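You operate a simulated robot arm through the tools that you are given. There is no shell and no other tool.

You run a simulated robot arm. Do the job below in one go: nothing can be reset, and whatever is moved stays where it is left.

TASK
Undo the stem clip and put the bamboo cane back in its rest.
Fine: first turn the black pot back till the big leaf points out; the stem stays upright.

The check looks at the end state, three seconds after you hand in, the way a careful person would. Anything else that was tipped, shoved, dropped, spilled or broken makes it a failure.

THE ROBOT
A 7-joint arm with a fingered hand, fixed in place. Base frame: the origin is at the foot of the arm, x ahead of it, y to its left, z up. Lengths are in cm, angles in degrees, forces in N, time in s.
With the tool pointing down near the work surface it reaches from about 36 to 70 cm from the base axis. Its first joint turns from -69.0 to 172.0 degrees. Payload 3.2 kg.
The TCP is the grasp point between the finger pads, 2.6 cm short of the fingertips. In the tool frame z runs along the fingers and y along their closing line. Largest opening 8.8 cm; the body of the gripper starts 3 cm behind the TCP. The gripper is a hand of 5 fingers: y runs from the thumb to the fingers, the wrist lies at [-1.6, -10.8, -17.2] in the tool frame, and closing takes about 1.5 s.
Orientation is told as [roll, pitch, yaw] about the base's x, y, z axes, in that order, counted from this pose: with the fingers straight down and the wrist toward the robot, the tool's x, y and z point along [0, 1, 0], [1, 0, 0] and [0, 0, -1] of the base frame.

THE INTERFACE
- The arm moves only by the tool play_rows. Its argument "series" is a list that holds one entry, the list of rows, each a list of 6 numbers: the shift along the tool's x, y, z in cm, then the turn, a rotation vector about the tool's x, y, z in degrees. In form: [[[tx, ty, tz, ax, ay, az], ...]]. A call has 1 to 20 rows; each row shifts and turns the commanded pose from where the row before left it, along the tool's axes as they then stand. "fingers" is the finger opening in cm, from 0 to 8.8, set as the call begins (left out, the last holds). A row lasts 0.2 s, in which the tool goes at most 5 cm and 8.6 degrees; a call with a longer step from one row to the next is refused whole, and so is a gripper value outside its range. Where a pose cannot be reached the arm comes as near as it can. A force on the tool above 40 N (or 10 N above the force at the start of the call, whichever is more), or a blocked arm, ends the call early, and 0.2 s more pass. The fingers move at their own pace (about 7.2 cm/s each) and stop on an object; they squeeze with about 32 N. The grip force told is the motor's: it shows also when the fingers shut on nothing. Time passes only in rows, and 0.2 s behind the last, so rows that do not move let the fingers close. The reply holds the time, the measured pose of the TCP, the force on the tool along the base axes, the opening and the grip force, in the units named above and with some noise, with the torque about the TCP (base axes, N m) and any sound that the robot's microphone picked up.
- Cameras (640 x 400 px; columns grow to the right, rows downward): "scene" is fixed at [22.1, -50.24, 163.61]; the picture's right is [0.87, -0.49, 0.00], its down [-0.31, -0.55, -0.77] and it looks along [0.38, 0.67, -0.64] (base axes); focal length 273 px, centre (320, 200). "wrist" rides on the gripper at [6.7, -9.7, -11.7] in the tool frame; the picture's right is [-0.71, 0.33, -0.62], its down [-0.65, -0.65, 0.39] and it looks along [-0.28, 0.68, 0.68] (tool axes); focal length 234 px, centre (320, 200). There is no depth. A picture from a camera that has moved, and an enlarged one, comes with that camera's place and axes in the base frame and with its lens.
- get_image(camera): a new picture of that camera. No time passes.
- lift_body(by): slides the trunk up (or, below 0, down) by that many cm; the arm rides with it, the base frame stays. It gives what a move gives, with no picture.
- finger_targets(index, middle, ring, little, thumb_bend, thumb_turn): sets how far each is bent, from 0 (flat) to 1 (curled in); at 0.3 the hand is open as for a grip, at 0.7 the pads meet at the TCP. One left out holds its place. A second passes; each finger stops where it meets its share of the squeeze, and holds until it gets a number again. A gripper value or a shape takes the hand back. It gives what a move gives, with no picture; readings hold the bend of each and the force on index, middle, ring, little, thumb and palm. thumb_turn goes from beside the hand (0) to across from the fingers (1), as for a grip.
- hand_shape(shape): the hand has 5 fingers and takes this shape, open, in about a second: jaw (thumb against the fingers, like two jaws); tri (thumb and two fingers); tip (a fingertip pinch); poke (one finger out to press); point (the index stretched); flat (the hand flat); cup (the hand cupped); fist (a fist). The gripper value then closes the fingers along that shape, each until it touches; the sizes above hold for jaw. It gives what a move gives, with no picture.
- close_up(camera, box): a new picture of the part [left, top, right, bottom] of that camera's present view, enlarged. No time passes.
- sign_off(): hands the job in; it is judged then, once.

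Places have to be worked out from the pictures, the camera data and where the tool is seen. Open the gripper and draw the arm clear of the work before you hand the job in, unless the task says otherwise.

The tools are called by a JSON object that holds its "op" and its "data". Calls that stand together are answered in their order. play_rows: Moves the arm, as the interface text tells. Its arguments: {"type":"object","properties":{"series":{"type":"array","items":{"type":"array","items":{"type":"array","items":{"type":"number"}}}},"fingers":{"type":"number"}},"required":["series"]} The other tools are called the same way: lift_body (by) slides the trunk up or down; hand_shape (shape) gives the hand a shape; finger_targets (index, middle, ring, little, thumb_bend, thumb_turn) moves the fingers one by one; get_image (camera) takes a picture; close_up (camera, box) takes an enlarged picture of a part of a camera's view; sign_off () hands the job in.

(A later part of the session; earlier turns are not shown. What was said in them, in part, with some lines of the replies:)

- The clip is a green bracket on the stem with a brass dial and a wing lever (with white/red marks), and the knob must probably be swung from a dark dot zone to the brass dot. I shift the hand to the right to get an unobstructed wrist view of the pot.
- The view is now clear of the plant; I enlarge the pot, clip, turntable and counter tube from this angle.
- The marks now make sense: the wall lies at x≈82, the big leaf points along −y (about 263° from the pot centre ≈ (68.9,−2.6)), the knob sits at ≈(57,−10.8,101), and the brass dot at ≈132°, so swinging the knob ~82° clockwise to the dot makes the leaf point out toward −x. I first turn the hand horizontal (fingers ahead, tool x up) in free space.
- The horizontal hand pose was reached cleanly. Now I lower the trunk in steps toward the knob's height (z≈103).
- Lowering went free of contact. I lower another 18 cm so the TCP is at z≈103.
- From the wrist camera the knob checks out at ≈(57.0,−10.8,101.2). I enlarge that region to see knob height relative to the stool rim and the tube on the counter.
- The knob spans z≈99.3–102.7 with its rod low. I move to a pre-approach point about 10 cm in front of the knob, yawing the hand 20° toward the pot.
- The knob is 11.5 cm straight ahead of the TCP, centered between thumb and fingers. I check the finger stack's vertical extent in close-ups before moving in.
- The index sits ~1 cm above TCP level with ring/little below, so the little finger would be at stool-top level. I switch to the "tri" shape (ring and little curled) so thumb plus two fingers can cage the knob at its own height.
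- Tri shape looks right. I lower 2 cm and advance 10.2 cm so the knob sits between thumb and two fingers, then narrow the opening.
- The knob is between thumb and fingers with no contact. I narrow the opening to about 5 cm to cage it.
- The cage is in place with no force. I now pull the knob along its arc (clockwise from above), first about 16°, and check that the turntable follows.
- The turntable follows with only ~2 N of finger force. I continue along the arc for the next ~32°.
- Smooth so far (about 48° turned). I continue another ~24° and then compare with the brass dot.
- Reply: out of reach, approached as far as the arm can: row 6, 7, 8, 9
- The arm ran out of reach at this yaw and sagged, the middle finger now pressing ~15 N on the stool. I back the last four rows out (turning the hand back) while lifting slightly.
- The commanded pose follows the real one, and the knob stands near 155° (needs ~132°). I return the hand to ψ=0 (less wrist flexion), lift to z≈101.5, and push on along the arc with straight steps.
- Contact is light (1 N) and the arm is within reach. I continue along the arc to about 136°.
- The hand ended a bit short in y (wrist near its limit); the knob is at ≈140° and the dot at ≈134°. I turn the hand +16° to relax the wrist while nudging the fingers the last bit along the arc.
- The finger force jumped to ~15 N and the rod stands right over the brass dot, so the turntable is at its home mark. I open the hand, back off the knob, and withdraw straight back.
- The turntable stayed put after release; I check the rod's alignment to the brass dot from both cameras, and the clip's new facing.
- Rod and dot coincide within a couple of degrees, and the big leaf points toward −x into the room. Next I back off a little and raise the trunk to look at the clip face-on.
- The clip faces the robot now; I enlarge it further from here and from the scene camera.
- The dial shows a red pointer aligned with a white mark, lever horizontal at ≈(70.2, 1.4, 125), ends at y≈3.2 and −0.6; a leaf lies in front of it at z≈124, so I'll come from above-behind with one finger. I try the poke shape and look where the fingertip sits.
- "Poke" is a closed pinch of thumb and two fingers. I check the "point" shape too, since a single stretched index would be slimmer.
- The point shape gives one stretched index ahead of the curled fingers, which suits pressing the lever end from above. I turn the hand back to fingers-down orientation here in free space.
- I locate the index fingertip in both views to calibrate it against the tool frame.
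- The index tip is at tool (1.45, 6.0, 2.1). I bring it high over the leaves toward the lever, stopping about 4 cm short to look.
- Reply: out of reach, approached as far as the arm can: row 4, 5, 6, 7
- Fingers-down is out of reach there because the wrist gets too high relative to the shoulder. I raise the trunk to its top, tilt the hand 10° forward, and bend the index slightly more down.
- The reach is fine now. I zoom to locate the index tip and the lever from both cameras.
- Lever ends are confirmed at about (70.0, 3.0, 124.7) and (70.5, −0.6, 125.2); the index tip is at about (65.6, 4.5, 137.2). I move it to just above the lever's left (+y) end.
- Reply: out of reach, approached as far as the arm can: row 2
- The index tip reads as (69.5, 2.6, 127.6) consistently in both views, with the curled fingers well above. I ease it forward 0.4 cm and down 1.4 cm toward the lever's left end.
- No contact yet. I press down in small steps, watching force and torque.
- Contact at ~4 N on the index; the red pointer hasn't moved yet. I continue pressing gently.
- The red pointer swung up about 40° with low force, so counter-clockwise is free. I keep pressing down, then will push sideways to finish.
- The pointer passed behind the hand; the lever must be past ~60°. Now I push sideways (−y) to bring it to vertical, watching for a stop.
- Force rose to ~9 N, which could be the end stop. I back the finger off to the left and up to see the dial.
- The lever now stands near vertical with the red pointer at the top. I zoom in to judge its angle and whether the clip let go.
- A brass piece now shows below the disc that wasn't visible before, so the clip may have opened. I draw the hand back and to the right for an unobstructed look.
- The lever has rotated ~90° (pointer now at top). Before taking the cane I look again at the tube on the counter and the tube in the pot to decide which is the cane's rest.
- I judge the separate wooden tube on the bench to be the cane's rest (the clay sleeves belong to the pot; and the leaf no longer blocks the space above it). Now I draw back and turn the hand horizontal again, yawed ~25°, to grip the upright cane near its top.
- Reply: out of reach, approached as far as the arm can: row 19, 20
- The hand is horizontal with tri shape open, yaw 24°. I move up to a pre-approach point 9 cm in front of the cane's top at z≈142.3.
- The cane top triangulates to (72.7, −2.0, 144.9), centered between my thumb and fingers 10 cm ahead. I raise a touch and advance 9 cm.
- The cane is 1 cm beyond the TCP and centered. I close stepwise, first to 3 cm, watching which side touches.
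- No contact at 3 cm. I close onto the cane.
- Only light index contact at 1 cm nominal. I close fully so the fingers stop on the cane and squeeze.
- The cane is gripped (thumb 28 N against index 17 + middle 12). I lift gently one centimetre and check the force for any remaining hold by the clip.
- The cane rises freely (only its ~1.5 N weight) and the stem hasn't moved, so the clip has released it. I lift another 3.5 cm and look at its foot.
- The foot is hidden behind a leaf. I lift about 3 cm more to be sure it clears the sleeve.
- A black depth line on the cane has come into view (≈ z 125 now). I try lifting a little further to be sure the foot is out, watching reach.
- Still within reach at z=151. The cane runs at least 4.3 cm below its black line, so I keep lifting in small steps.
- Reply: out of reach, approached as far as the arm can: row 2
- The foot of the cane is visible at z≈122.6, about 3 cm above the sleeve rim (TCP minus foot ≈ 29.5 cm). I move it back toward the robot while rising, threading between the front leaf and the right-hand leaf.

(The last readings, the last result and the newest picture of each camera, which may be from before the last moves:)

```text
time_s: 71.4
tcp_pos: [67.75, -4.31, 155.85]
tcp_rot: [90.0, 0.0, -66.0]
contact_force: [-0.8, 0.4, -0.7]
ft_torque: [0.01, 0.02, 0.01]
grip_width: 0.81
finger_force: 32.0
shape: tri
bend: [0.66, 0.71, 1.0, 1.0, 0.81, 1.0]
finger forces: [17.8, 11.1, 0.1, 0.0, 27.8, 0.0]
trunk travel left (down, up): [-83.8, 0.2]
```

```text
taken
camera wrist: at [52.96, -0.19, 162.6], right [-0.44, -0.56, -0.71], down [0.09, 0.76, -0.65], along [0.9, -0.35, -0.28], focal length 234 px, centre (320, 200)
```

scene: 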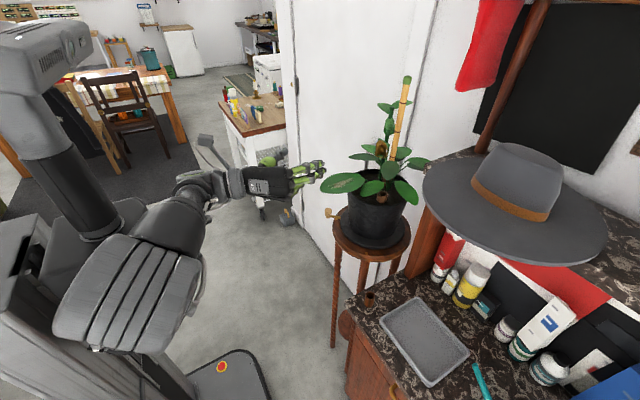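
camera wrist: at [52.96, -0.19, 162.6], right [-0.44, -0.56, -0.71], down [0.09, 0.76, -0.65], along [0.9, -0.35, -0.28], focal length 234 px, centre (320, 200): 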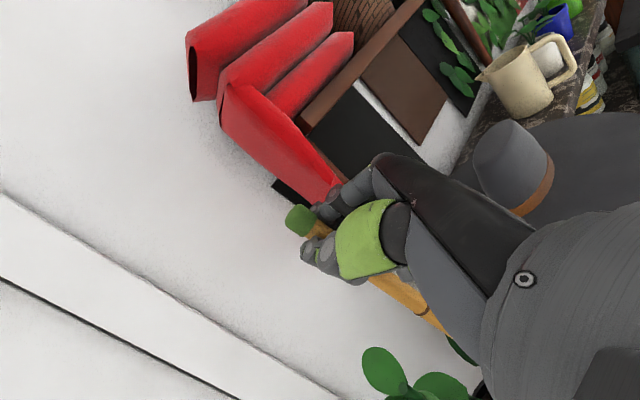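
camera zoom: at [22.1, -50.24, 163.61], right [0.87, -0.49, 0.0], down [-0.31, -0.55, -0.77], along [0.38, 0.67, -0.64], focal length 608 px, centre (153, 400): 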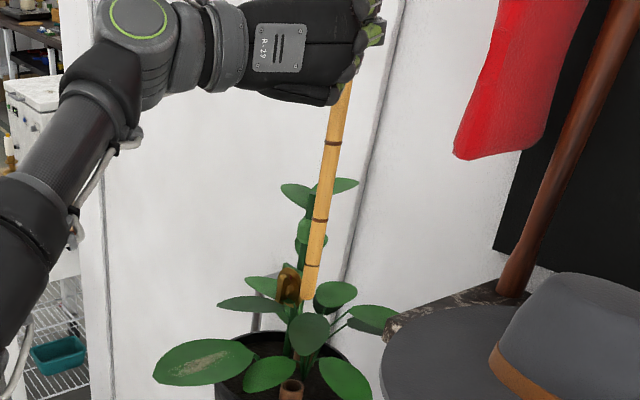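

The cane hangs free at ~126 cm foot height and the plant is undisturbed. The bench tube measures ~4.5 cm tall (rim z≈91), matching the cane's black line 4.2 cm above its foot. I carry the cane over to above that tube.

{"op": "play_rows", "data": {"series": [[[0.38, 0.95, -2.0, 0, 0, 0], [0.38, 0.95, -2.0, 0, 0, 0], [0.38, 0.95, -2.0, 0, 0, 0], [0.38, 0.95, -2.0, 0, 0, 0], [-0.4, 1.04, -1.844, 0, 0, 0], [-0.4, 1.04, -1.844, 0, 0, 0], [-0.4, 1.04, -1.844, 0, 0, 0], [-0.4, 1.04, -1.844, 0, 0, 0], [-0.4, 1.04, -1.844, 0, 0, 0], [0, 0, 0, 0, 0, 0]]]}}

{"op": "get_image", "data": {"camera": "scene"}}

{"op": "get_image", "data": {"camera": "wrist"}}

```text
time_s: 73.6
tcp_pos: [55.79, -19.59, 155.23]
tcp_rot: [90.0, 0.0, -66.1]
contact_force: [-0.1, -0.1, -0.2]
ft_torque: [0.01, 0.0, -0.05]
grip_width: 0.76
finger_force: 32.2
shape: tri
bend: [0.66, 0.71, 1.0, 1.0, 0.81, 1.0]
finger forces: [17.8, 11.1, 0.1, 0.0, 27.7, 0.0]
trunk travel left (down, up): [-83.8, 0.2]
```

```text
taken
```

scene: 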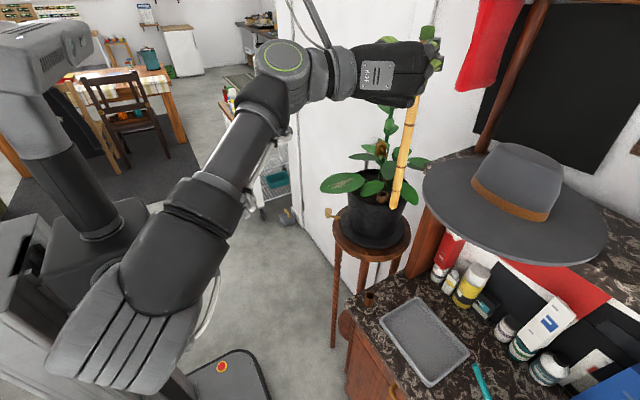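

```text
taken
camera wrist: at [40.89, -15.42, 162.0], right [-0.44, -0.56, -0.71], down [0.09, 0.76, -0.65], along [0.9, -0.35, -0.28], focal length 234 px, centre (320, 200)
```

wrist: 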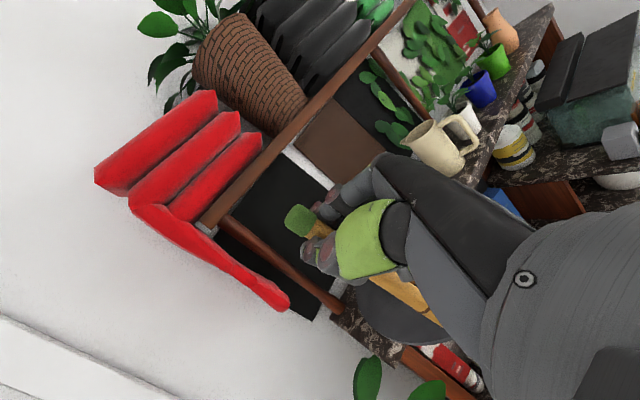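

The cane is above the bench tube with its foot at ≈125.7 cm. I lower the trunk 25 cm straight down and then check alignment.

{"op": "lift_body", "data": {"by": -25}}

{"op": "get_image", "data": {"camera": "scene"}}

{"op": "close_up", "data": {"camera": "scene", "box": [330, 200, 430, 330]}}

{"op": "get_image", "data": {"camera": "wrist"}}

```text
time_s: 76.2
tcp_pos: [55.6, -19.45, 130.24]
tcp_rot: [90.0, -0.1, -66.0]
contact_force: [-0.5, 0.6, 0.1]
ft_torque: [0.03, 0.01, -0.03]
grip_width: 0.74
finger_force: 31.7
shape: tri
bend: [0.66, 0.71, 1.0, 1.0, 0.81, 1.0]
finger forces: [17.7, 11.0, 0.0, 0.0, 27.5, 0.1]
trunk travel left (down, up): [-58.8, 25.2]
```

```text
taken
```

scene: 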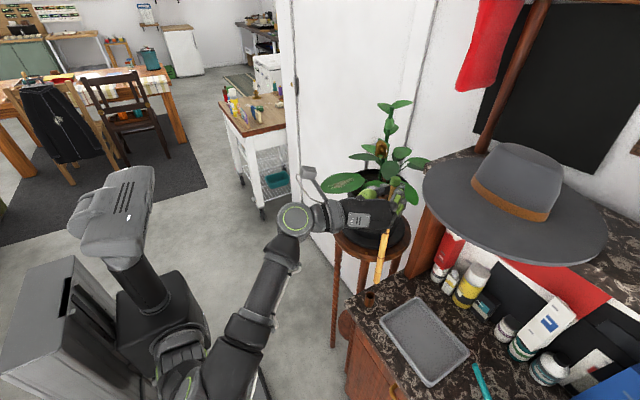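

```text
3.08 times, centred on (380, 265) of scene
camera zoom: at [22.1, -50.24, 163.61], right [0.87, -0.49, 0.0], down [-0.31, -0.55, -0.77], along [0.38, 0.67, -0.64], focal length 841 px, centre (135, 0)
```

zoom: 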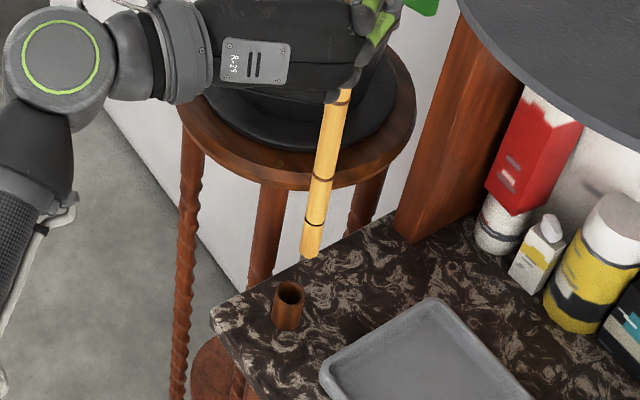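

```text
taken
camera wrist: at [40.86, -15.48, 137.02], right [-0.44, -0.56, -0.71], down [0.09, 0.76, -0.65], along [0.9, -0.35, -0.28], focal length 234 px, centre (320, 200)
```

wrist: 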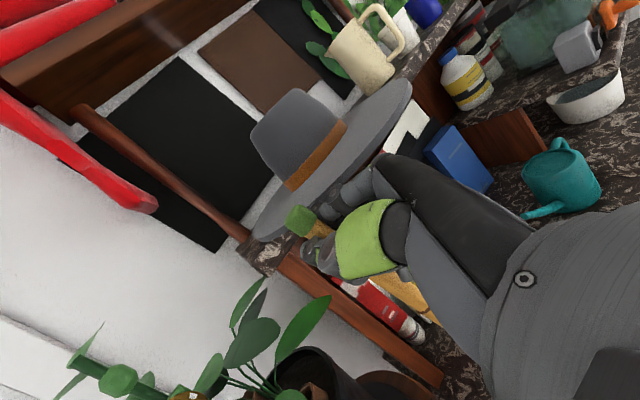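

The scene view suggests the cane's foot may be offset about 1–1.5 cm toward −y from the tube. I zoom in to measure the cane line and tube precisely.

{"op": "close_up", "data": {"camera": "scene", "box": [360, 255, 390, 310]}}

{"op": "close_up", "data": {"camera": "scene", "box": [365, 180, 425, 260]}}

```text
7.27 times, centred on (375, 282) of scene
camera zoom: at [22.1, -50.24, 163.61], right [0.87, -0.49, 0.0], down [-0.31, -0.55, -0.77], along [0.38, 0.67, -0.64], focal length 1989 px, centre (-80, -400)
```

zoom: 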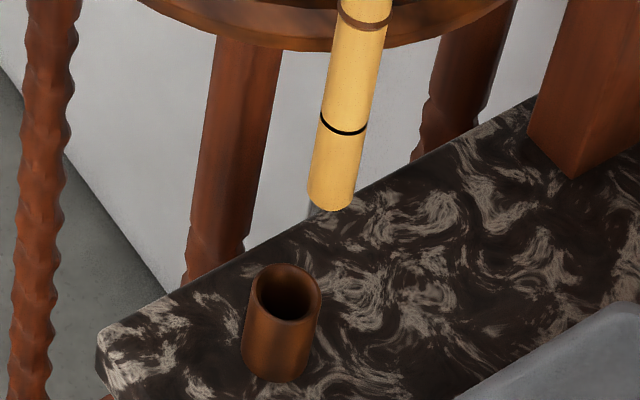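

```text
5.00 times, centred on (395, 220) of scene
camera zoom: at [22.1, -50.24, 163.61], right [0.87, -0.49, 0.0], down [-0.31, -0.55, -0.77], along [0.38, 0.67, -0.64], focal length 1367 px, centre (-55, 100)
```

zoom: 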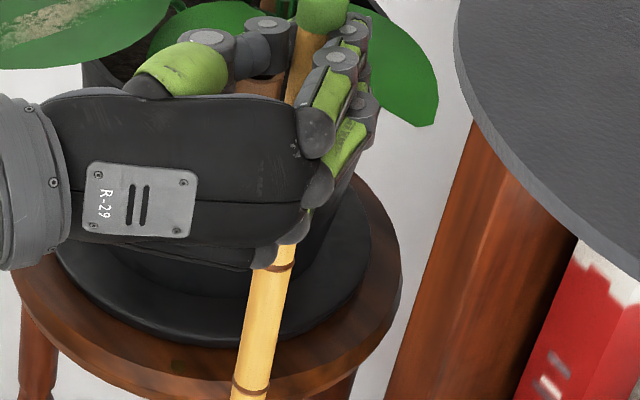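

Measured against the vertical vanishing line, the cane leans ~3° in the hand with its foot toward −y. I rotate the hand 3° about the base x axis to plumb it and shift 0.4 cm in x, then re-measure.

{"op": "play_rows", "data": {"series": [[[0, 0.08, 0.18, 0, 0.61, 1.37], [0, 0.08, 0.18, 0, 0.61, 1.37], [0, 0, 0, 0, 0, 0], [0, 0, 0, 0, 0, 0]]]}}

{"op": "close_up", "data": {"camera": "scene", "box": [360, 255, 390, 310]}}

{"op": "close_up", "data": {"camera": "scene", "box": [340, 220, 400, 320]}}

{"op": "get_image", "data": {"camera": "wrist"}}

```text
time_s: 77.2
tcp_pos: [56.02, -19.57, 130.18]
tcp_rot: [91.2, 2.8, -65.9]
contact_force: [0.6, -0.3, -0.4]
ft_torque: [-0.02, -0.02, 0.03]
grip_width: 0.76
finger_force: 32.2
shape: tri
bend: [0.66, 0.71, 1.0, 1.0, 0.81, 1.0]
finger forces: [17.6, 11.0, 0.1, 0.1, 27.5, 0.1]
trunk travel left (down, up): [-58.8, 25.2]
```

```text
7.27 times, centred on (375, 282) of scene
camera zoom: at [22.1, -50.24, 163.61], right [0.87, -0.49, 0.0], down [-0.31, -0.55, -0.77], along [0.38, 0.67, -0.64], focal length 1989 px, centre (-80, -400)
```

zoom: 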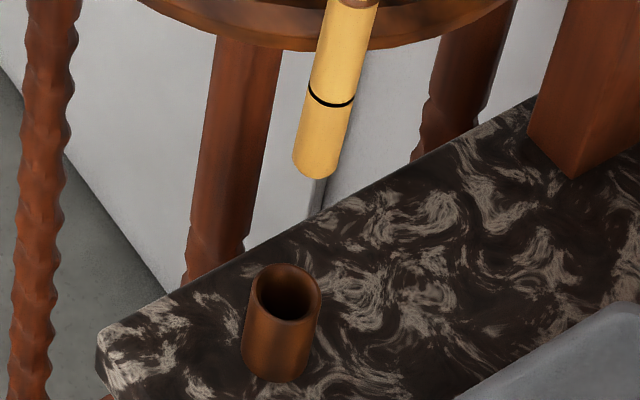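

```text
4.00 times, centred on (370, 270) of scene
camera zoom: at [22.1, -50.24, 163.61], right [0.87, -0.49, 0.0], down [-0.31, -0.55, -0.77], along [0.38, 0.67, -0.64], focal length 1094 px, centre (120, -80)
```

zoom: 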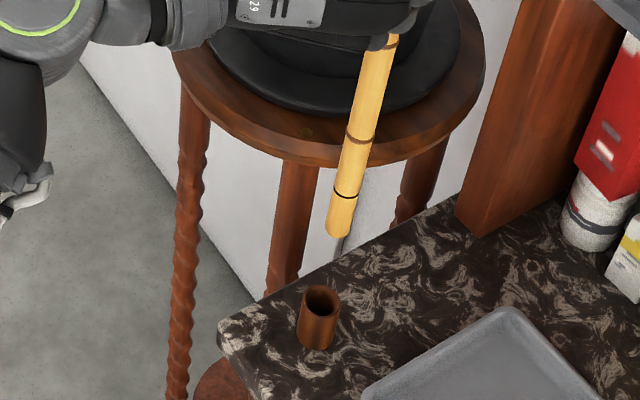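

```text
taken
camera wrist: at [41.29, -15.84, 137.22], right [-0.44, -0.52, -0.74], down [0.09, 0.79, -0.61], along [0.9, -0.33, -0.3], focal length 234 px, centre (320, 200)
```

wrist: 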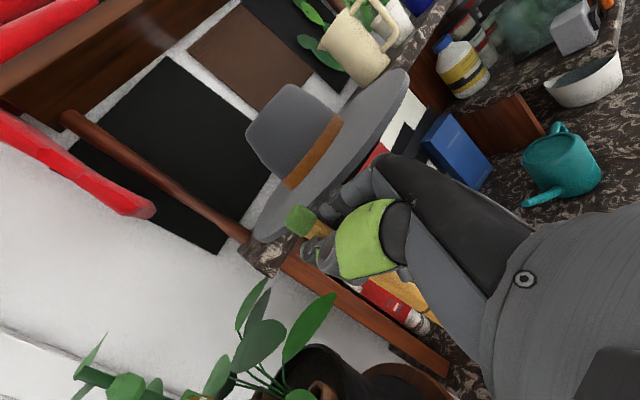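

The scene rays hint the cane may also lean toward the scene camera (depth direction), which one camera can't resolve. I compare the cane inside the hand in the same wrist close-up as taken right after gripping.

{"op": "close_up", "data": {"camera": "wrist", "box": [250, 150, 450, 350]}}

{"op": "close_up", "data": {"camera": "scene", "box": [365, 180, 425, 260]}}

{"op": "close_up", "data": {"camera": "scene", "box": [362, 215, 402, 275]}}

```text
2.00 times, centred on (350, 250) of wrist
camera zoom: at [41.29, -15.84, 137.22], right [-0.44, -0.52, -0.74], down [0.09, 0.79, -0.61], along [0.9, -0.33, -0.3], focal length 468 px, centre (260, 100)
```

zoom: 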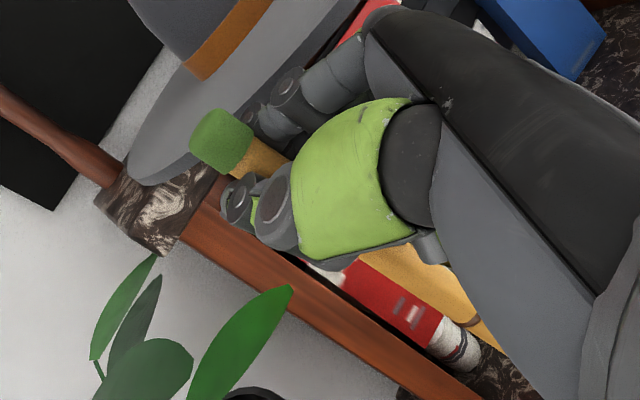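

```text
5.00 times, centred on (395, 220) of scene
camera zoom: at [22.1, -50.24, 163.61], right [0.87, -0.49, 0.0], down [-0.31, -0.55, -0.77], along [0.38, 0.67, -0.64], focal length 1367 px, centre (-55, 100)
```

zoom: 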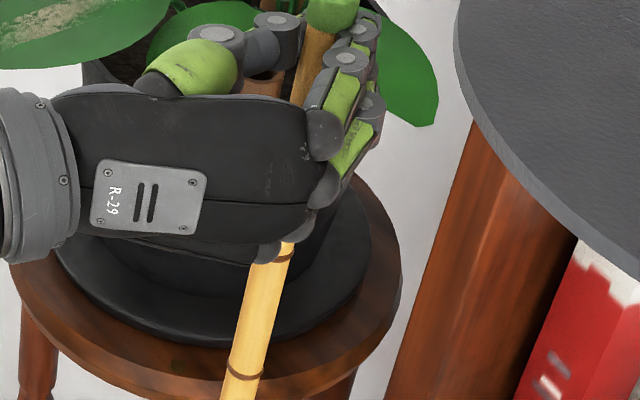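

```text
6.67 times, centred on (382, 245) of scene
camera zoom: at [22.1, -50.24, 163.61], right [0.87, -0.49, 0.0], down [-0.31, -0.55, -0.77], along [0.38, 0.67, -0.64], focal length 1823 px, centre (-93, -100)
```

zoom: 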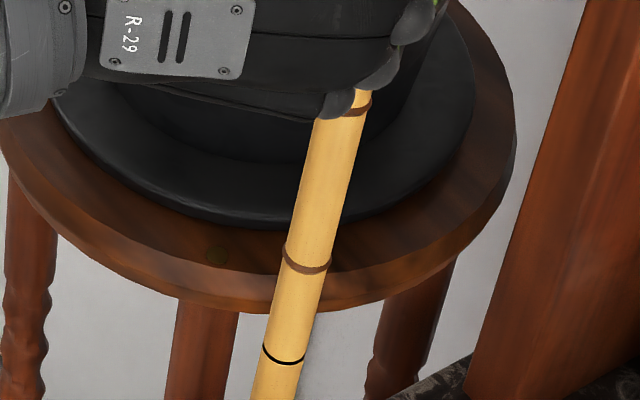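

The wrist view confirms the cane has swung ~6° about the pinch axis (foot toward the palm). I rotate the hand about +5.4° around its y axis to plumb the cane again and re-measure.

{"op": "play_rows", "data": {"series": [[[0, 0, 0, 0.1, 2.7, -0.2], [0, 0, 0, 0.1, 2.7, -0.2], [0, 0, 0, 0, 0, 0], [0, 0, 0, 0, 0, 0]]]}}

{"op": "close_up", "data": {"camera": "scene", "box": [362, 215, 402, 275]}}

{"op": "close_up", "data": {"camera": "scene", "box": [360, 255, 390, 310]}}

{"op": "close_up", "data": {"camera": "wrist", "box": [250, 150, 450, 350]}}

{"op": "close_up", "data": {"camera": "scene", "box": [375, 170, 415, 230]}}

```text
time_s: 78.2
tcp_pos: [56.12, -19.61, 130.24]
tcp_rot: [96.7, 2.3, -65.8]
contact_force: [0.2, 0.0, 0.2]
ft_torque: [0.02, -0.02, -0.02]
grip_width: 0.77
finger_force: 32.0
shape: tri
bend: [0.66, 0.71, 1.0, 1.0, 0.81, 1.0]
finger forces: [17.6, 10.9, 0.0, 0.0, 27.5, 0.0]
trunk travel left (down, up): [-58.8, 25.2]
```

```text
6.67 times, centred on (382, 245) of scene
camera zoom: at [22.1, -50.24, 163.61], right [0.87, -0.49, 0.0], down [-0.31, -0.55, -0.77], along [0.38, 0.67, -0.64], focal length 1823 px, centre (-93, -100)
```

zoom: 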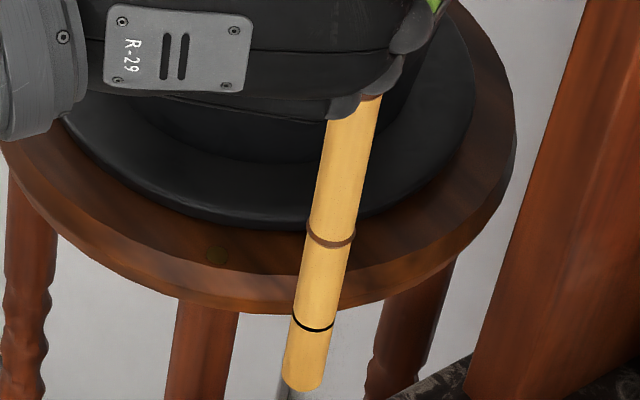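

```text
7.27 times, centred on (375, 282) of scene
camera zoom: at [22.1, -50.24, 163.61], right [0.87, -0.49, 0.0], down [-0.31, -0.55, -0.77], along [0.38, 0.67, -0.64], focal length 1989 px, centre (-80, -400)
```

zoom: 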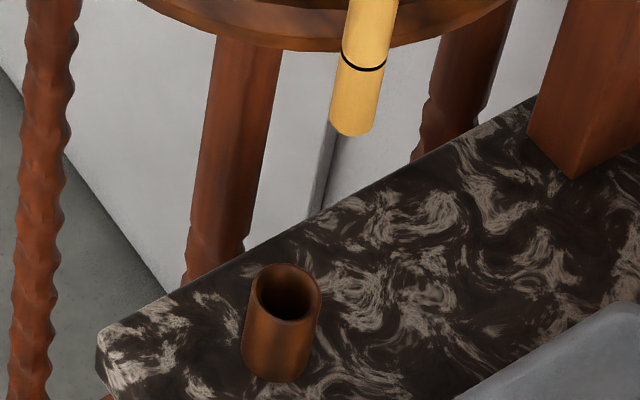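

```text
2.00 times, centred on (350, 250) of wrist
camera zoom: at [40.74, -16.0, 136.0], right [-0.37, -0.49, -0.79], down [0.14, 0.81, -0.57], along [0.92, -0.32, -0.23], focal length 468 px, centre (260, 100)
```

zoom: 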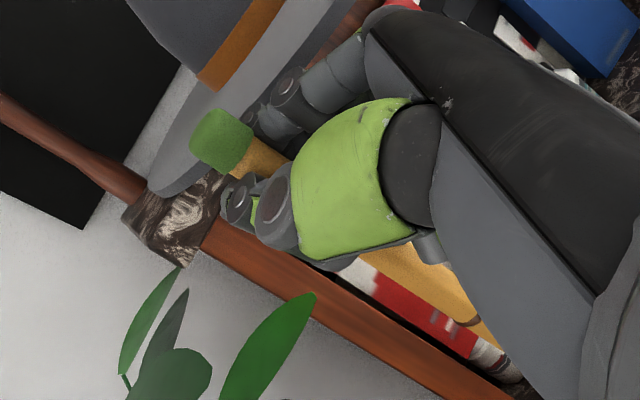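

```text
6.67 times, centred on (395, 200) of scene
camera zoom: at [22.1, -50.24, 163.61], right [0.87, -0.49, 0.0], down [-0.31, -0.55, -0.77], along [0.38, 0.67, -0.64], focal length 1823 px, centre (-180, 200)
```

zoom: 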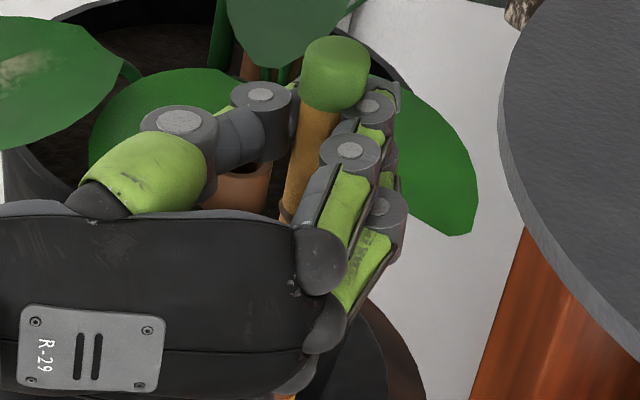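

Now cap and rings agree: the cane is plumb in x, ~1.7° off in y, foot at ≈(56.75, −20.5, 103.7); tube centre (56.6, −19.15). I add 1.7° about base x, shift +0.4 cm in y, and lower the trunk 9 cm.

{"op": "play_rows", "data": {"series": [[[0, -0.43, 0.02, -0.15, 0.69, 1.55], [0, 0, 0, 0, 0, 0], [0, 0, 0, 0, 0, 0]]]}}

{"op": "lift_body", "data": {"by": -9}}

{"op": "close_up", "data": {"camera": "scene", "box": [360, 255, 390, 310]}}

{"op": "close_up", "data": {"camera": "scene", "box": [355, 215, 405, 305]}}

```text
time_s: 79.0
tcp_pos: [55.88, -19.19, 130.27]
tcp_rot: [97.4, 4.0, -65.8]
contact_force: [0.7, 0.6, 0.5]
ft_torque: [0.03, -0.04, 0.0]
grip_width: 0.78
finger_force: 32.3
shape: tri
bend: [0.66, 0.71, 1.0, 1.0, 0.81, 1.0]
finger forces: [17.5, 10.9, 0.0, 0.0, 27.5, 0.0]
trunk travel left (down, up): [-58.8, 25.2]
```

```text
time_s: 80.2
tcp_pos: [55.93, -19.02, 121.27]
tcp_rot: [97.4, 4.0, -65.7]
contact_force: [0.7, 0.0, -0.4]
ft_torque: [-0.01, 0.03, -0.01]
grip_width: 0.75
finger_force: 31.8
shape: tri
bend: [0.66, 0.71, 1.0, 1.0, 0.81, 1.0]
finger forces: [17.5, 10.8, 0.0, 0.1, 27.5, 0.1]
trunk travel left (down, up): [-49.8, 34.2]
```

```text
7.27 times, centred on (375, 282) of scene
camera zoom: at [22.1, -50.24, 163.61], right [0.87, -0.49, 0.0], down [-0.31, -0.55, -0.77], along [0.38, 0.67, -0.64], focal length 1989 px, centre (-80, -400)
```

zoom: 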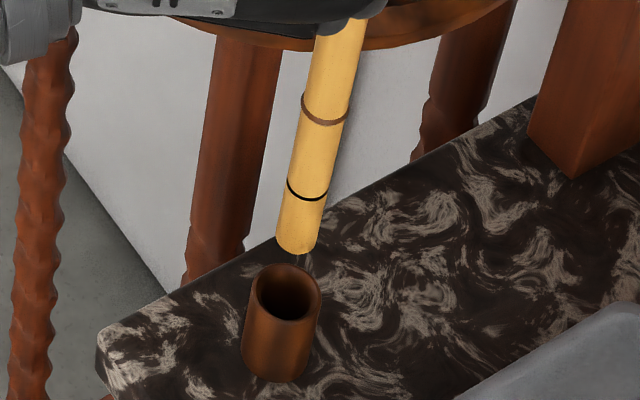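

```text
4.44 times, centred on (380, 260) of scene
camera zoom: at [22.1, -50.24, 163.61], right [0.87, -0.49, 0.0], down [-0.31, -0.55, -0.77], along [0.38, 0.67, -0.64], focal length 1215 px, centre (53, -67)
```

zoom: 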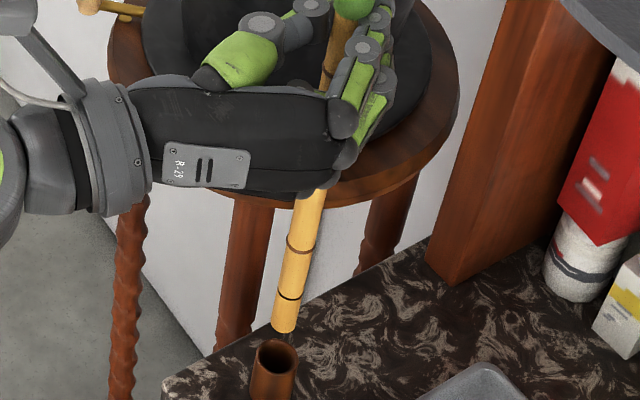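

The foot now projects exactly over the tube (56.6, −19.1, z≈94.7) and the cane looks plumb. I lower with guarded arm rows toward the rim.

{"op": "play_rows", "data": {"series": [[[-0.495, 0.038, -0.064, 0, 0, 0], [-0.495, 0.038, -0.064, 0, 0, 0], [-0.495, 0.038, -0.064, 0, 0, 0], [-0.495, 0.038, -0.064, 0, 0, 0], [-0.495, 0.038, -0.064, 0, 0, 0], [0, 0, 0, 0, 0, 0]]]}}

{"op": "close_up", "data": {"camera": "scene", "box": [355, 270, 385, 310]}}

```text
time_s: 81.6
tcp_pos: [55.89, -19.08, 118.7]
tcp_rot: [97.3, 3.9, -65.8]
contact_force: [0.4, -1.2, -0.5]
ft_torque: [0.02, -0.01, -0.01]
grip_width: 0.8
finger_force: 31.9
shape: tri
bend: [0.66, 0.71, 1.0, 1.0, 0.81, 1.0]
finger forces: [17.5, 10.8, 0.1, 0.0, 27.4, 0.1]
trunk travel left (down, up): [-49.8, 34.2]
```

```text
10.00 times, centred on (370, 290) of scene
camera zoom: at [22.1, -50.24, 163.61], right [0.87, -0.49, 0.0], down [-0.31, -0.55, -0.77], along [0.38, 0.67, -0.64], focal length 2734 px, centre (-180, -700)
```

zoom: 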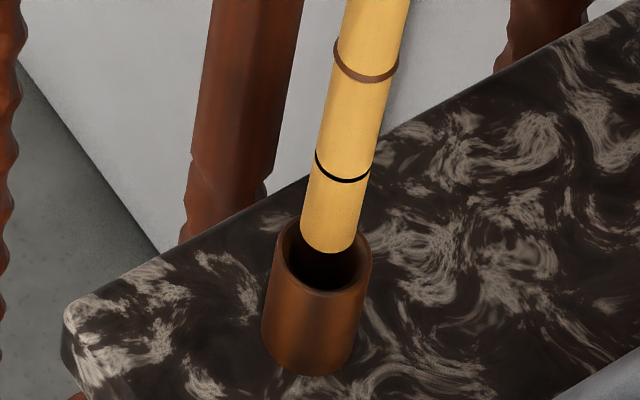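

The foot is centered over the opening to within ~1–2 mm. I continue down gently into the tube.

{"op": "play_rows", "data": {"series": [[[-0.396, -0.05, -0.051, 0, 0, 0], [-0.396, 0.0, -0.051, 0, 0, 0], [-0.396, 0.03, -0.051, 0, 0, 0], [-0.396, 0.03, -0.051, 0, 0, 0], [-0.396, 0.03, -0.051, 0, 0, 0], [0, 0, 0, 0, 0, 0]]]}}

{"op": "close_up", "data": {"camera": "scene", "box": [355, 270, 385, 310]}}

```text
time_s: 83.0
tcp_pos: [55.91, -19.11, 116.67]
tcp_rot: [97.3, 3.9, -65.8]
contact_force: [-0.3, 0.3, -0.7]
ft_torque: [0.03, -0.01, -0.01]
grip_width: 0.77
finger_force: 31.7
shape: tri
bend: [0.66, 0.71, 1.0, 1.0, 0.81, 1.0]
finger forces: [17.6, 11.0, 0.0, 0.1, 27.4, 0.0]
trunk travel left (down, up): [-49.8, 34.2]
```

```text
10.00 times, centred on (370, 290) of scene
camera zoom: at [22.1, -50.24, 163.61], right [0.87, -0.49, 0.0], down [-0.31, -0.55, -0.77], along [0.38, 0.67, -0.64], focal length 2734 px, centre (-180, -700)
```

zoom: 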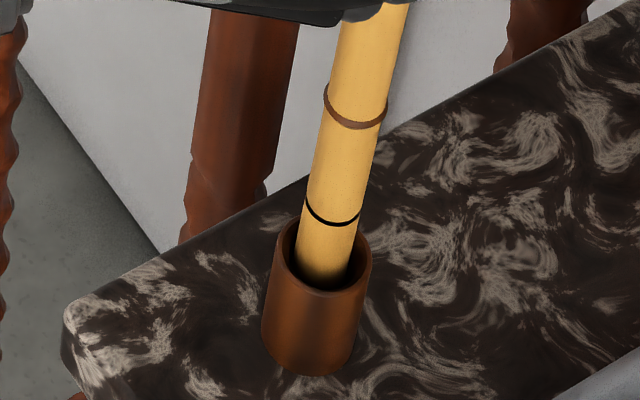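

The cane is inside the tube with no contact force. I keep lowering toward the seat.

{"op": "play_rows", "data": {"series": [[[-0.396, 0.03, -0.051, 0, 0, 0], [-0.396, 0.03, -0.051, 0, 0, 0], [-0.396, 0.03, -0.051, 0, 0, 0], [-0.396, 0.03, -0.051, 0, 0, 0], [0, 0, 0, 0, 0, 0]]]}}

{"op": "close_up", "data": {"camera": "scene", "box": [355, 270, 385, 310]}}

```text
time_s: 84.2
tcp_pos: [56.03, -18.88, 115.09]
tcp_rot: [97.4, 3.9, -65.8]
contact_force: [-0.4, 0.2, -0.6]
ft_torque: [0.02, 0.0, -0.01]
grip_width: 0.76
finger_force: 31.8
shape: tri
bend: [0.66, 0.71, 1.0, 1.0, 0.81, 1.0]
finger forces: [17.5, 10.9, 0.0, 0.0, 27.3, 0.0]
trunk travel left (down, up): [-49.8, 34.2]
```

```text
10.00 times, centred on (370, 290) of scene
camera zoom: at [22.1, -50.24, 163.61], right [0.87, -0.49, 0.0], down [-0.31, -0.55, -0.77], along [0.38, 0.67, -0.64], focal length 2734 px, centre (-180, -700)
```

zoom: 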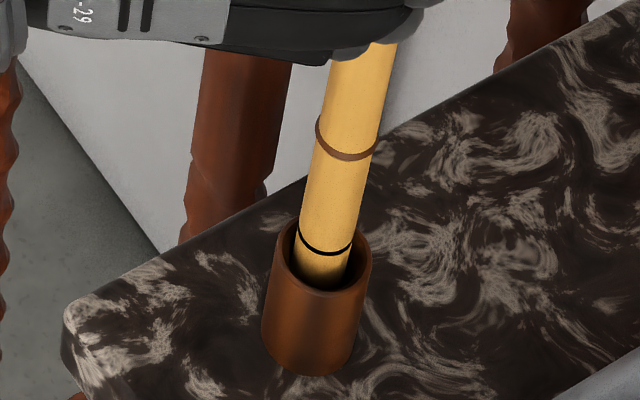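

Still free; the black line is almost at the rim. I lower another centimetre in small steps to find the floor.

{"op": "play_rows", "data": {"series": [[[-0.297, 0.022, -0.038, 0, 0, 0], [-0.297, 0.022, -0.038, 0, 0, 0], [-0.297, 0.022, -0.038, 0, 0, 0], [0, 0, 0, 0, 0, 0]]]}}

{"op": "close_up", "data": {"camera": "scene", "box": [355, 270, 385, 310]}}

```text
time_s: 85.2
tcp_pos: [55.84, -18.95, 114.27]
tcp_rot: [97.4, 3.9, -65.8]
contact_force: [-0.4, 0.0, 1.6]
ft_torque: [0.01, -0.06, 0.03]
grip_width: 0.76
finger_force: 32.5
shape: tri
bend: [0.66, 0.71, 1.0, 1.0, 0.81, 1.0]
finger forces: [17.6, 11.0, 0.0, 0.0, 27.3, 0.0]
trunk travel left (down, up): [-49.8, 34.2]
```

```text
10.00 times, centred on (370, 290) of scene
camera zoom: at [22.1, -50.24, 163.61], right [0.87, -0.49, 0.0], down [-0.31, -0.55, -0.77], along [0.38, 0.67, -0.64], focal length 2734 px, centre (-180, -700)
```

zoom: 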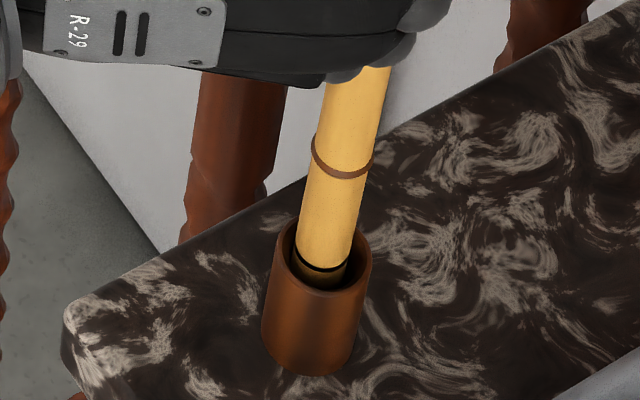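

A slight upward reaction (+1.6 N) begins. I take two more tiny steps to confirm it is seated.

{"op": "play_rows", "data": {"series": [[[-0.2, 0.015, -0.025, 0, 0, 0], [-0.2, 0.015, -0.025, 0, 0, 0], [0, 0, 0, 0, 0, 0]]]}}

{"op": "close_up", "data": {"camera": "scene", "box": [355, 270, 385, 310]}}

{"op": "close_up", "data": {"camera": "scene", "box": [340, 200, 420, 310]}}

```text
time_s: 86.0
tcp_pos: [55.7, -18.86, 114.04]
tcp_rot: [97.7, 3.8, -65.7]
contact_force: [0.6, 0.1, 14.7]
ft_torque: [-0.03, -0.15, -0.03]
grip_width: 0.7
finger_force: 31.8
shape: tri
bend: [0.66, 0.71, 1.0, 1.0, 0.81, 1.0]
finger forces: [17.3, 11.2, 0.0, 0.0, 27.2, 0.1]
trunk travel left (down, up): [-49.8, 34.2]
```

```text
10.00 times, centred on (370, 290) of scene
camera zoom: at [22.1, -50.24, 163.61], right [0.87, -0.49, 0.0], down [-0.31, -0.55, -0.77], along [0.38, 0.67, -0.64], focal length 2734 px, centre (-180, -700)
```

zoom: 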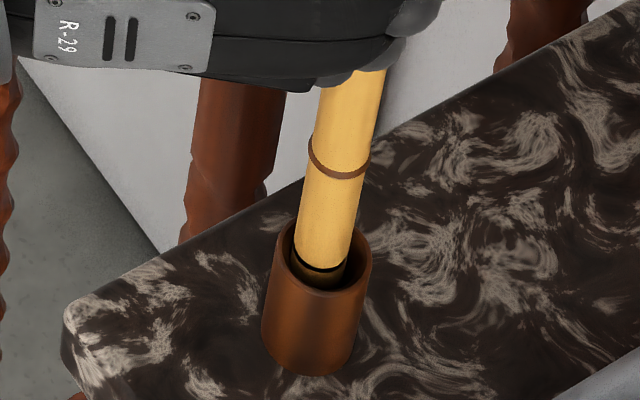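

```text
3.64 times, centred on (380, 255) of scene
camera zoom: at [22.1, -50.24, 163.61], right [0.87, -0.49, 0.0], down [-0.31, -0.55, -0.77], along [0.38, 0.67, -0.64], focal length 994 px, centre (102, 0)
```

zoom: 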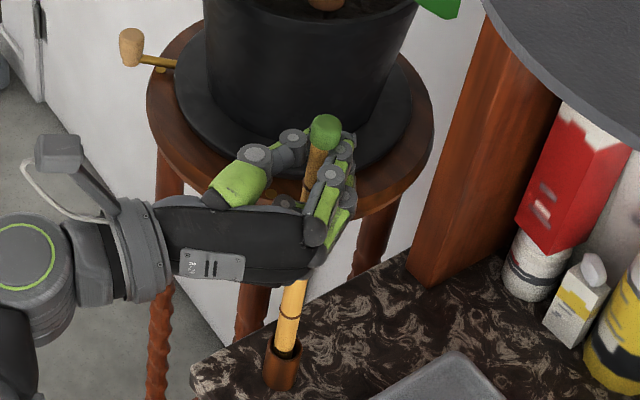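

The reaction rose to ~15 N: the cane is on the tube's floor with its black line at the rim. I unload slightly and open the fingers to release it.

{"op": "play_rows", "data": {"series": [[[0.2, -0.015, 0.025, 0, 0, 0], [0, 0, 0, 0, 0, 0]]]}}

{"op": "play_rows", "data": {"series": [[[0, 0, 0, 0, 0, 0], [0, 0, 0, 0, 0, 0], [0, 0, 0, 0, 0, 0], [0, 0, 0, 0, 0, 0]]], "fingers": 3}}

{"op": "close_up", "data": {"camera": "scene", "box": [340, 200, 420, 310]}}

{"op": "close_up", "data": {"camera": "wrist", "box": [250, 150, 450, 350]}}

```text
time_s: 86.6
tcp_pos: [55.65, -18.92, 114.09]
tcp_rot: [97.6, 3.8, -65.8]
contact_force: [0.2, -1.4, 13.2]
ft_torque: [-0.03, -0.17, 0.03]
grip_width: 0.73
finger_force: 32.0
shape: tri
bend: [0.66, 0.71, 1.0, 1.0, 0.81, 1.0]
finger forces: [17.4, 11.3, 0.0, 0.1, 27.3, 0.0]
trunk travel left (down, up): [-49.8, 34.2]
```

```text
time_s: 87.6
tcp_pos: [55.89, -18.99, 113.95]
tcp_rot: [97.3, 3.9, -65.7]
contact_force: [-0.8, 1.0, 0.1]
ft_torque: [0.01, 0.01, -0.01]
grip_width: 2.98
finger_force: 0.1
shape: tri
bend: [0.56, 0.5, 0.99, 0.99, 0.41, 1.0]
finger forces: [0.1, 0.1, 0.0, 0.1, 0.0, 0.0]
trunk travel left (down, up): [-49.8, 34.2]
```

```text
3.64 times, centred on (380, 255) of scene
camera zoom: at [22.1, -50.24, 163.61], right [0.87, -0.49, 0.0], down [-0.31, -0.55, -0.77], along [0.38, 0.67, -0.64], focal length 994 px, centre (102, 0)
```

zoom: 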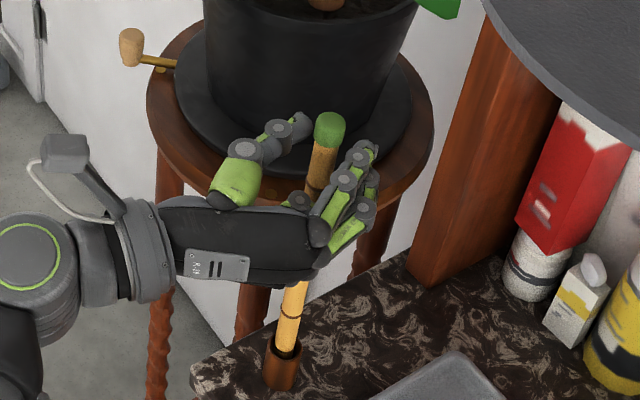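

```text
2.00 times, centred on (350, 250) of wrist
camera zoom: at [40.61, -15.62, 119.78], right [-0.37, -0.47, -0.8], down [0.14, 0.82, -0.55], along [0.92, -0.32, -0.24], focal length 468 px, centre (260, 100)
```

zoom: 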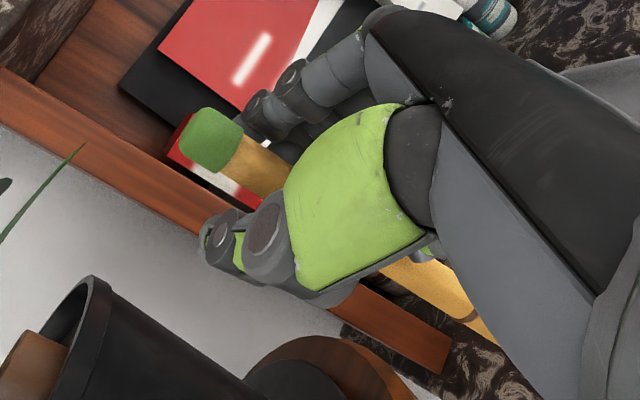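

The cane stands released in the tube. I open the hand fully and withdraw straight back along the fingers.

{"op": "play_rows", "data": {"series": [[[0, 0, 0, 0, 0, 0], [0, 0, 0, 0, 0, 0], [0, 0, 0, 0, 0, 0], [0, 0, -0.8, 0, 0, 0], [0, 0, -1.0, 0, 0, 0], [0, 0, -1.5, 0, 0, 0], [0, 0, -2.0, 0, 0, 0], [0, 0, -2.5, 0, 0, 0], [0, 0, -2.5, 0, 0, 0], [0, 0, 0, 0, 0, 0]]], "fingers": 8.8}}

{"op": "get_image", "data": {"camera": "scene"}}

{"op": "close_up", "data": {"camera": "scene", "box": [340, 200, 420, 310]}}

{"op": "get_image", "data": {"camera": "wrist"}}

```text
time_s: 89.8
tcp_pos: [46.7, -23.05, 112.49]
tcp_rot: [97.3, 3.9, -65.9]
contact_force: [-0.2, 0.4, 0.1]
ft_torque: [0.04, -0.03, 0.02]
grip_width: 8.77
finger_force: 0.0
shape: tri
bend: [0.3, 0.3, 0.99, 0.99, 0.3, 0.97]
finger forces: [0.1, 0.0, 0.0, 0.1, 0.1, 0.0]
trunk travel left (down, up): [-49.8, 34.2]
```

```text
taken
```

scene: 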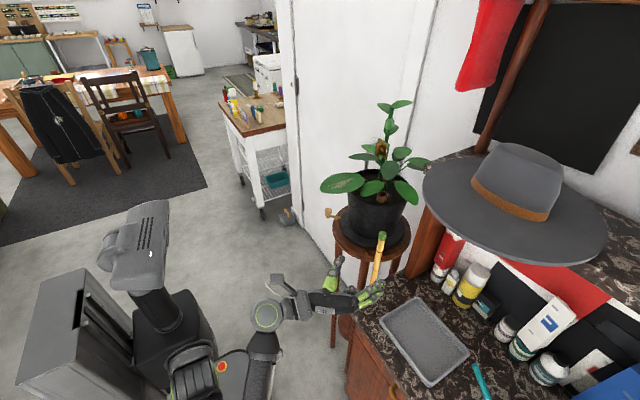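

```text
3.64 times, centred on (380, 255) of scene
camera zoom: at [22.1, -50.24, 163.61], right [0.87, -0.49, 0.0], down [-0.31, -0.55, -0.77], along [0.38, 0.67, -0.64], focal length 994 px, centre (102, 0)
```

zoom: 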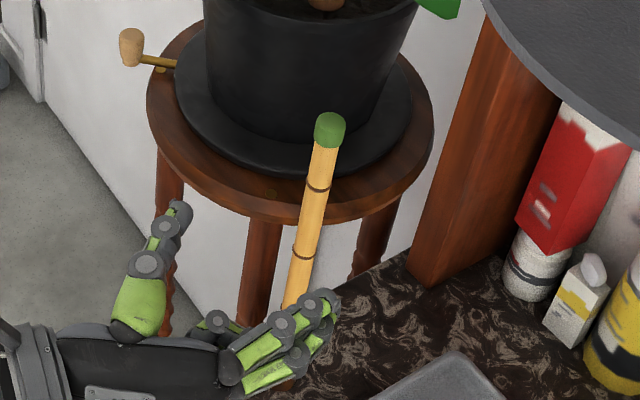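

```text
taken
camera wrist: at [31.26, -19.74, 118.4], right [-0.37, -0.47, -0.8], down [0.14, 0.82, -0.55], along [0.92, -0.32, -0.24], focal length 234 px, centre (320, 200)
```

wrist: 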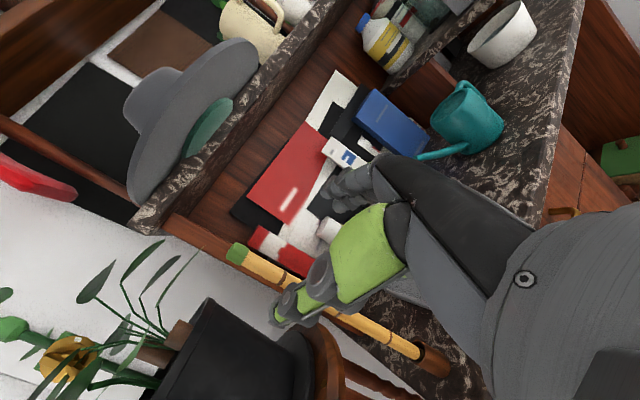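

The cane stands in the rest. I withdraw further and raise the trunk to inspect the clip, stem and turntable once more.

{"op": "play_rows", "data": {"series": [[[0, -0.5, -2.5, 0, 0, 0], [0, -1.5, -2.5, 0, 0, 0], [0, -2.5, -1.5, 0, 0, 0], [0, -2.5, -0.5, -3, 0, 0], [0, -2.5, 0, -3, 0, 0], [0, 0, 0, 0, 0, 0]]]}}

{"op": "lift_body", "data": {"by": 12}}

{"op": "get_image", "data": {"camera": "scene"}}

{"op": "get_image", "data": {"camera": "wrist"}}

```text
time_s: 91.2
tcp_pos: [36.52, -17.26, 112.28]
tcp_rot: [96.9, 4.8, -71.8]
contact_force: [-0.1, -0.1, -0.9]
ft_torque: [0.0, 0.03, 0.01]
grip_width: 8.79
finger_force: 0.0
shape: tri
bend: [0.3, 0.3, 0.99, 0.99, 0.3, 0.97]
finger forces: [0.1, 0.0, 0.1, 0.0, 0.0, 0.0]
trunk travel left (down, up): [-49.8, 34.2]
```

```text
time_s: 92.7
tcp_pos: [36.36, -17.08, 124.3]
tcp_rot: [96.9, 4.6, -71.8]
contact_force: [1.2, 0.2, 0.0]
ft_torque: [0.01, -0.02, -0.01]
grip_width: 8.78
finger_force: 0.1
shape: tri
bend: [0.3, 0.3, 0.99, 0.99, 0.3, 0.97]
finger forces: [0.1, 0.0, 0.0, 0.1, 0.0, 0.0]
trunk travel left (down, up): [-61.8, 22.2]
```

```text
taken
```

scene: 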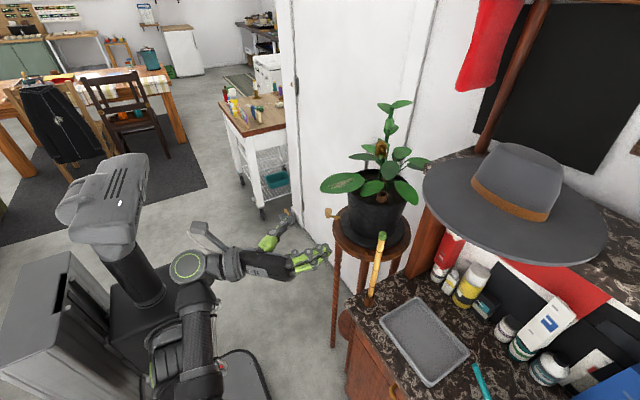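

```text
taken
camera wrist: at [21.62, -12.29, 130.38], right [-0.42, -0.42, -0.8], down [0.22, 0.81, -0.54], along [0.88, -0.41, -0.25], focal length 234 px, centre (320, 200)
```

wrist: 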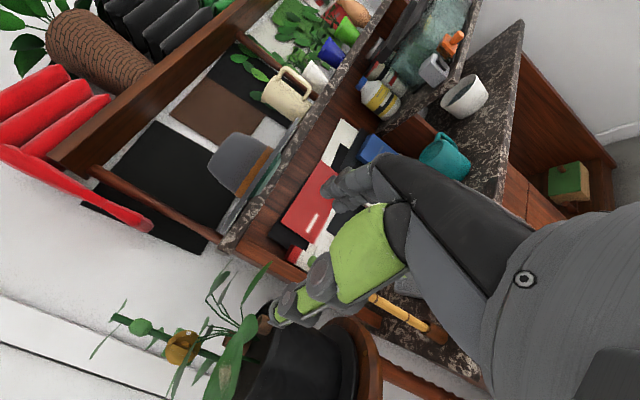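

The plant stands upright and the cane is in the tube. I enlarge the dial, the knob/dot and the seated cane for a final check.

{"op": "close_up", "data": {"camera": "wrist", "box": [160, 325, 210, 370]}}

{"op": "close_up", "data": {"camera": "scene", "box": [370, 95, 410, 165]}}

{"op": "close_up", "data": {"camera": "scene", "box": [345, 225, 405, 315]}}

{"op": "close_up", "data": {"camera": "scene", "box": [315, 160, 425, 270]}}

```text
8.89 times, centred on (185, 348) of wrist
camera zoom: at [21.62, -12.29, 130.38], right [-0.42, -0.42, -0.8], down [0.22, 0.81, -0.54], along [0.88, -0.41, -0.25], focal length 2082 px, centre (1520, -1111)
```

zoom: 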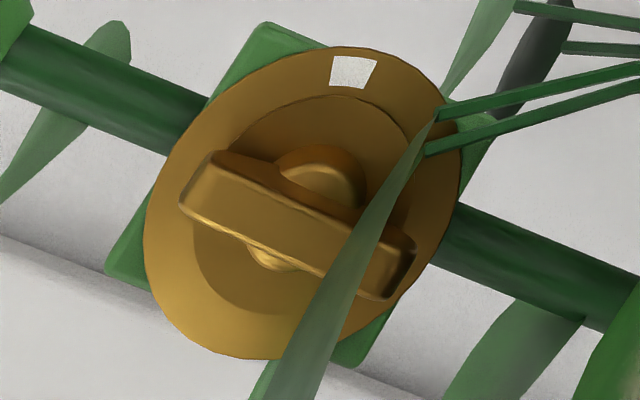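

```text
5.71 times, centred on (390, 130) of scene
camera zoom: at [22.1, -50.24, 163.61], right [0.87, -0.49, 0.0], down [-0.31, -0.55, -0.77], along [0.38, 0.67, -0.64], focal length 1562 px, centre (-80, 600)
```

zoom: 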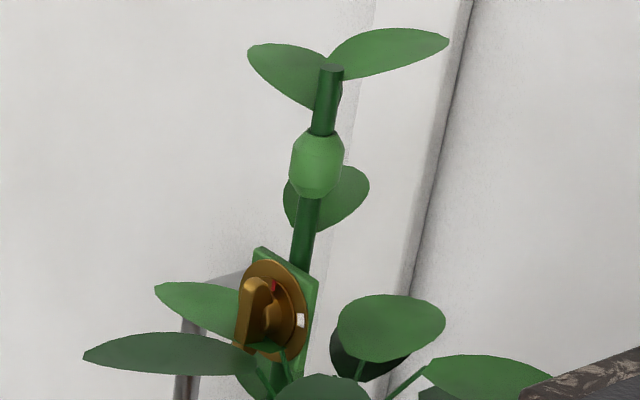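

```text
4.44 times, centred on (375, 270) of scene
camera zoom: at [22.1, -50.24, 163.61], right [0.87, -0.49, 0.0], down [-0.31, -0.55, -0.77], along [0.38, 0.67, -0.64], focal length 1215 px, centre (76, -111)
```

zoom: 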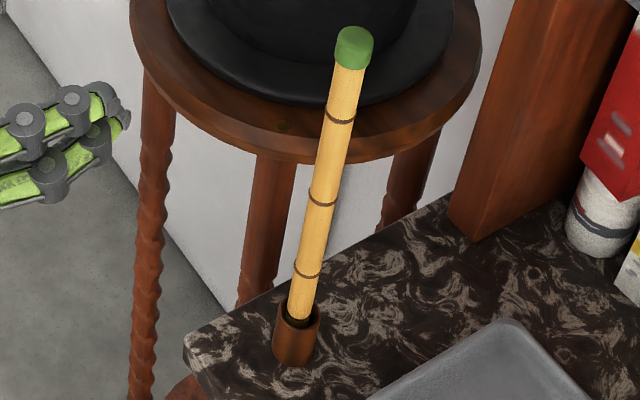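

```text
3.64 times, centred on (370, 215) of scene
camera zoom: at [22.1, -50.24, 163.61], right [0.87, -0.49, 0.0], down [-0.31, -0.55, -0.77], along [0.38, 0.67, -0.64], focal length 994 px, centre (138, 146)
```

zoom: 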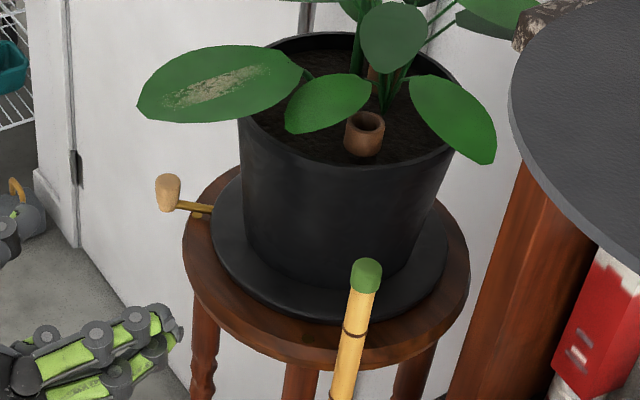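

The lever lies in line with the stem (open), the rod is over the brass dot, and the cane stands seated in its rest. I raise the empty, open hand further clear and take a last look.

{"op": "lift_body", "data": {"by": 12}}

{"op": "get_image", "data": {"camera": "scene"}}

{"op": "close_up", "data": {"camera": "scene", "box": [345, 225, 405, 315]}}

```text
time_s: 94.2
tcp_pos: [36.54, -17.23, 136.24]
tcp_rot: [96.9, 4.7, -71.8]
contact_force: [-0.8, 0.9, -0.7]
ft_torque: [-0.01, 0.0, -0.03]
grip_width: 8.77
finger_force: 0.0
shape: tri
bend: [0.3, 0.3, 0.99, 0.99, 0.3, 0.97]
finger forces: [0.0, 0.1, 0.1, 0.1, 0.1, 0.1]
trunk travel left (down, up): [-73.8, 10.2]
```

```text
taken
```

scene: 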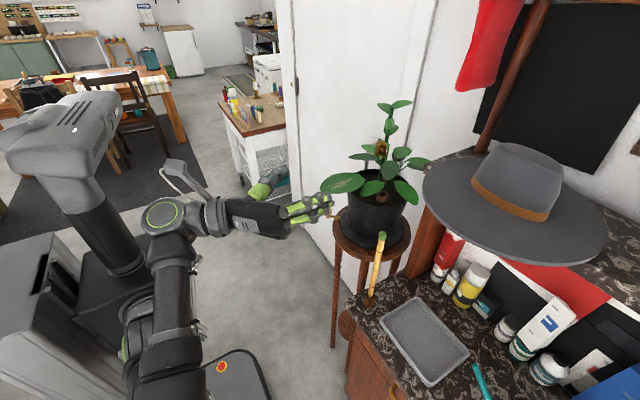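

```text
4.44 times, centred on (375, 270) of scene
camera zoom: at [22.1, -50.24, 163.61], right [0.87, -0.49, 0.0], down [-0.31, -0.55, -0.77], along [0.38, 0.67, -0.64], focal length 1215 px, centre (76, -111)
```

zoom: 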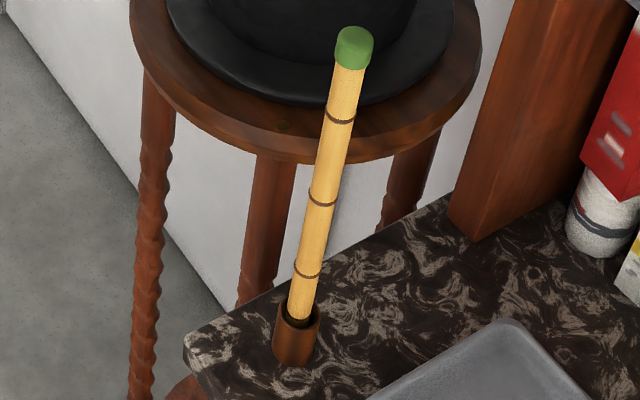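

The cane is steady in its rest and the clip lever is turned open. The stem is upright, the big leaf points out with the rod on the dot, and the open hand is clear of everything. I hand the job in.

{"op": "sign_off", "data": {}}

```text
The job is handed in.
```

I turned the pot back, opened the stem clip and put the bamboo cane in the wooden tube on the bench. The job is handed in. I don't know the verdict yet.

- **Pot:** I turned it until the knob's rod sat over the brass dot on the stool. It met firm resistance there and stayed put when I let go. The big leaf now points out into the room.
- **Clip:** I turned the brass lever a quarter turn, so it now lies in line with the stem. The cane then lifted out freely, with only its own weight on the hand.
- **Cane:** It stands on the floor of the tube with its black line at the rim. It didn't move between my last two looks.
- **Stem and surroundings:** The stem looks upright, and I saw nothing else moved. At one point the arm ran out of reach and a finger pressed on the stool top with about 15 N. I backed off, and nothing shifted.

**Which tube is the rest:** I had to judge this. There is also a short empty clay sleeve in the pot itself. I chose the bench tube because it stands apart from the plant and the cane's black line matches its depth. If you meant the clay sleeve, the cane is in the wrong place.
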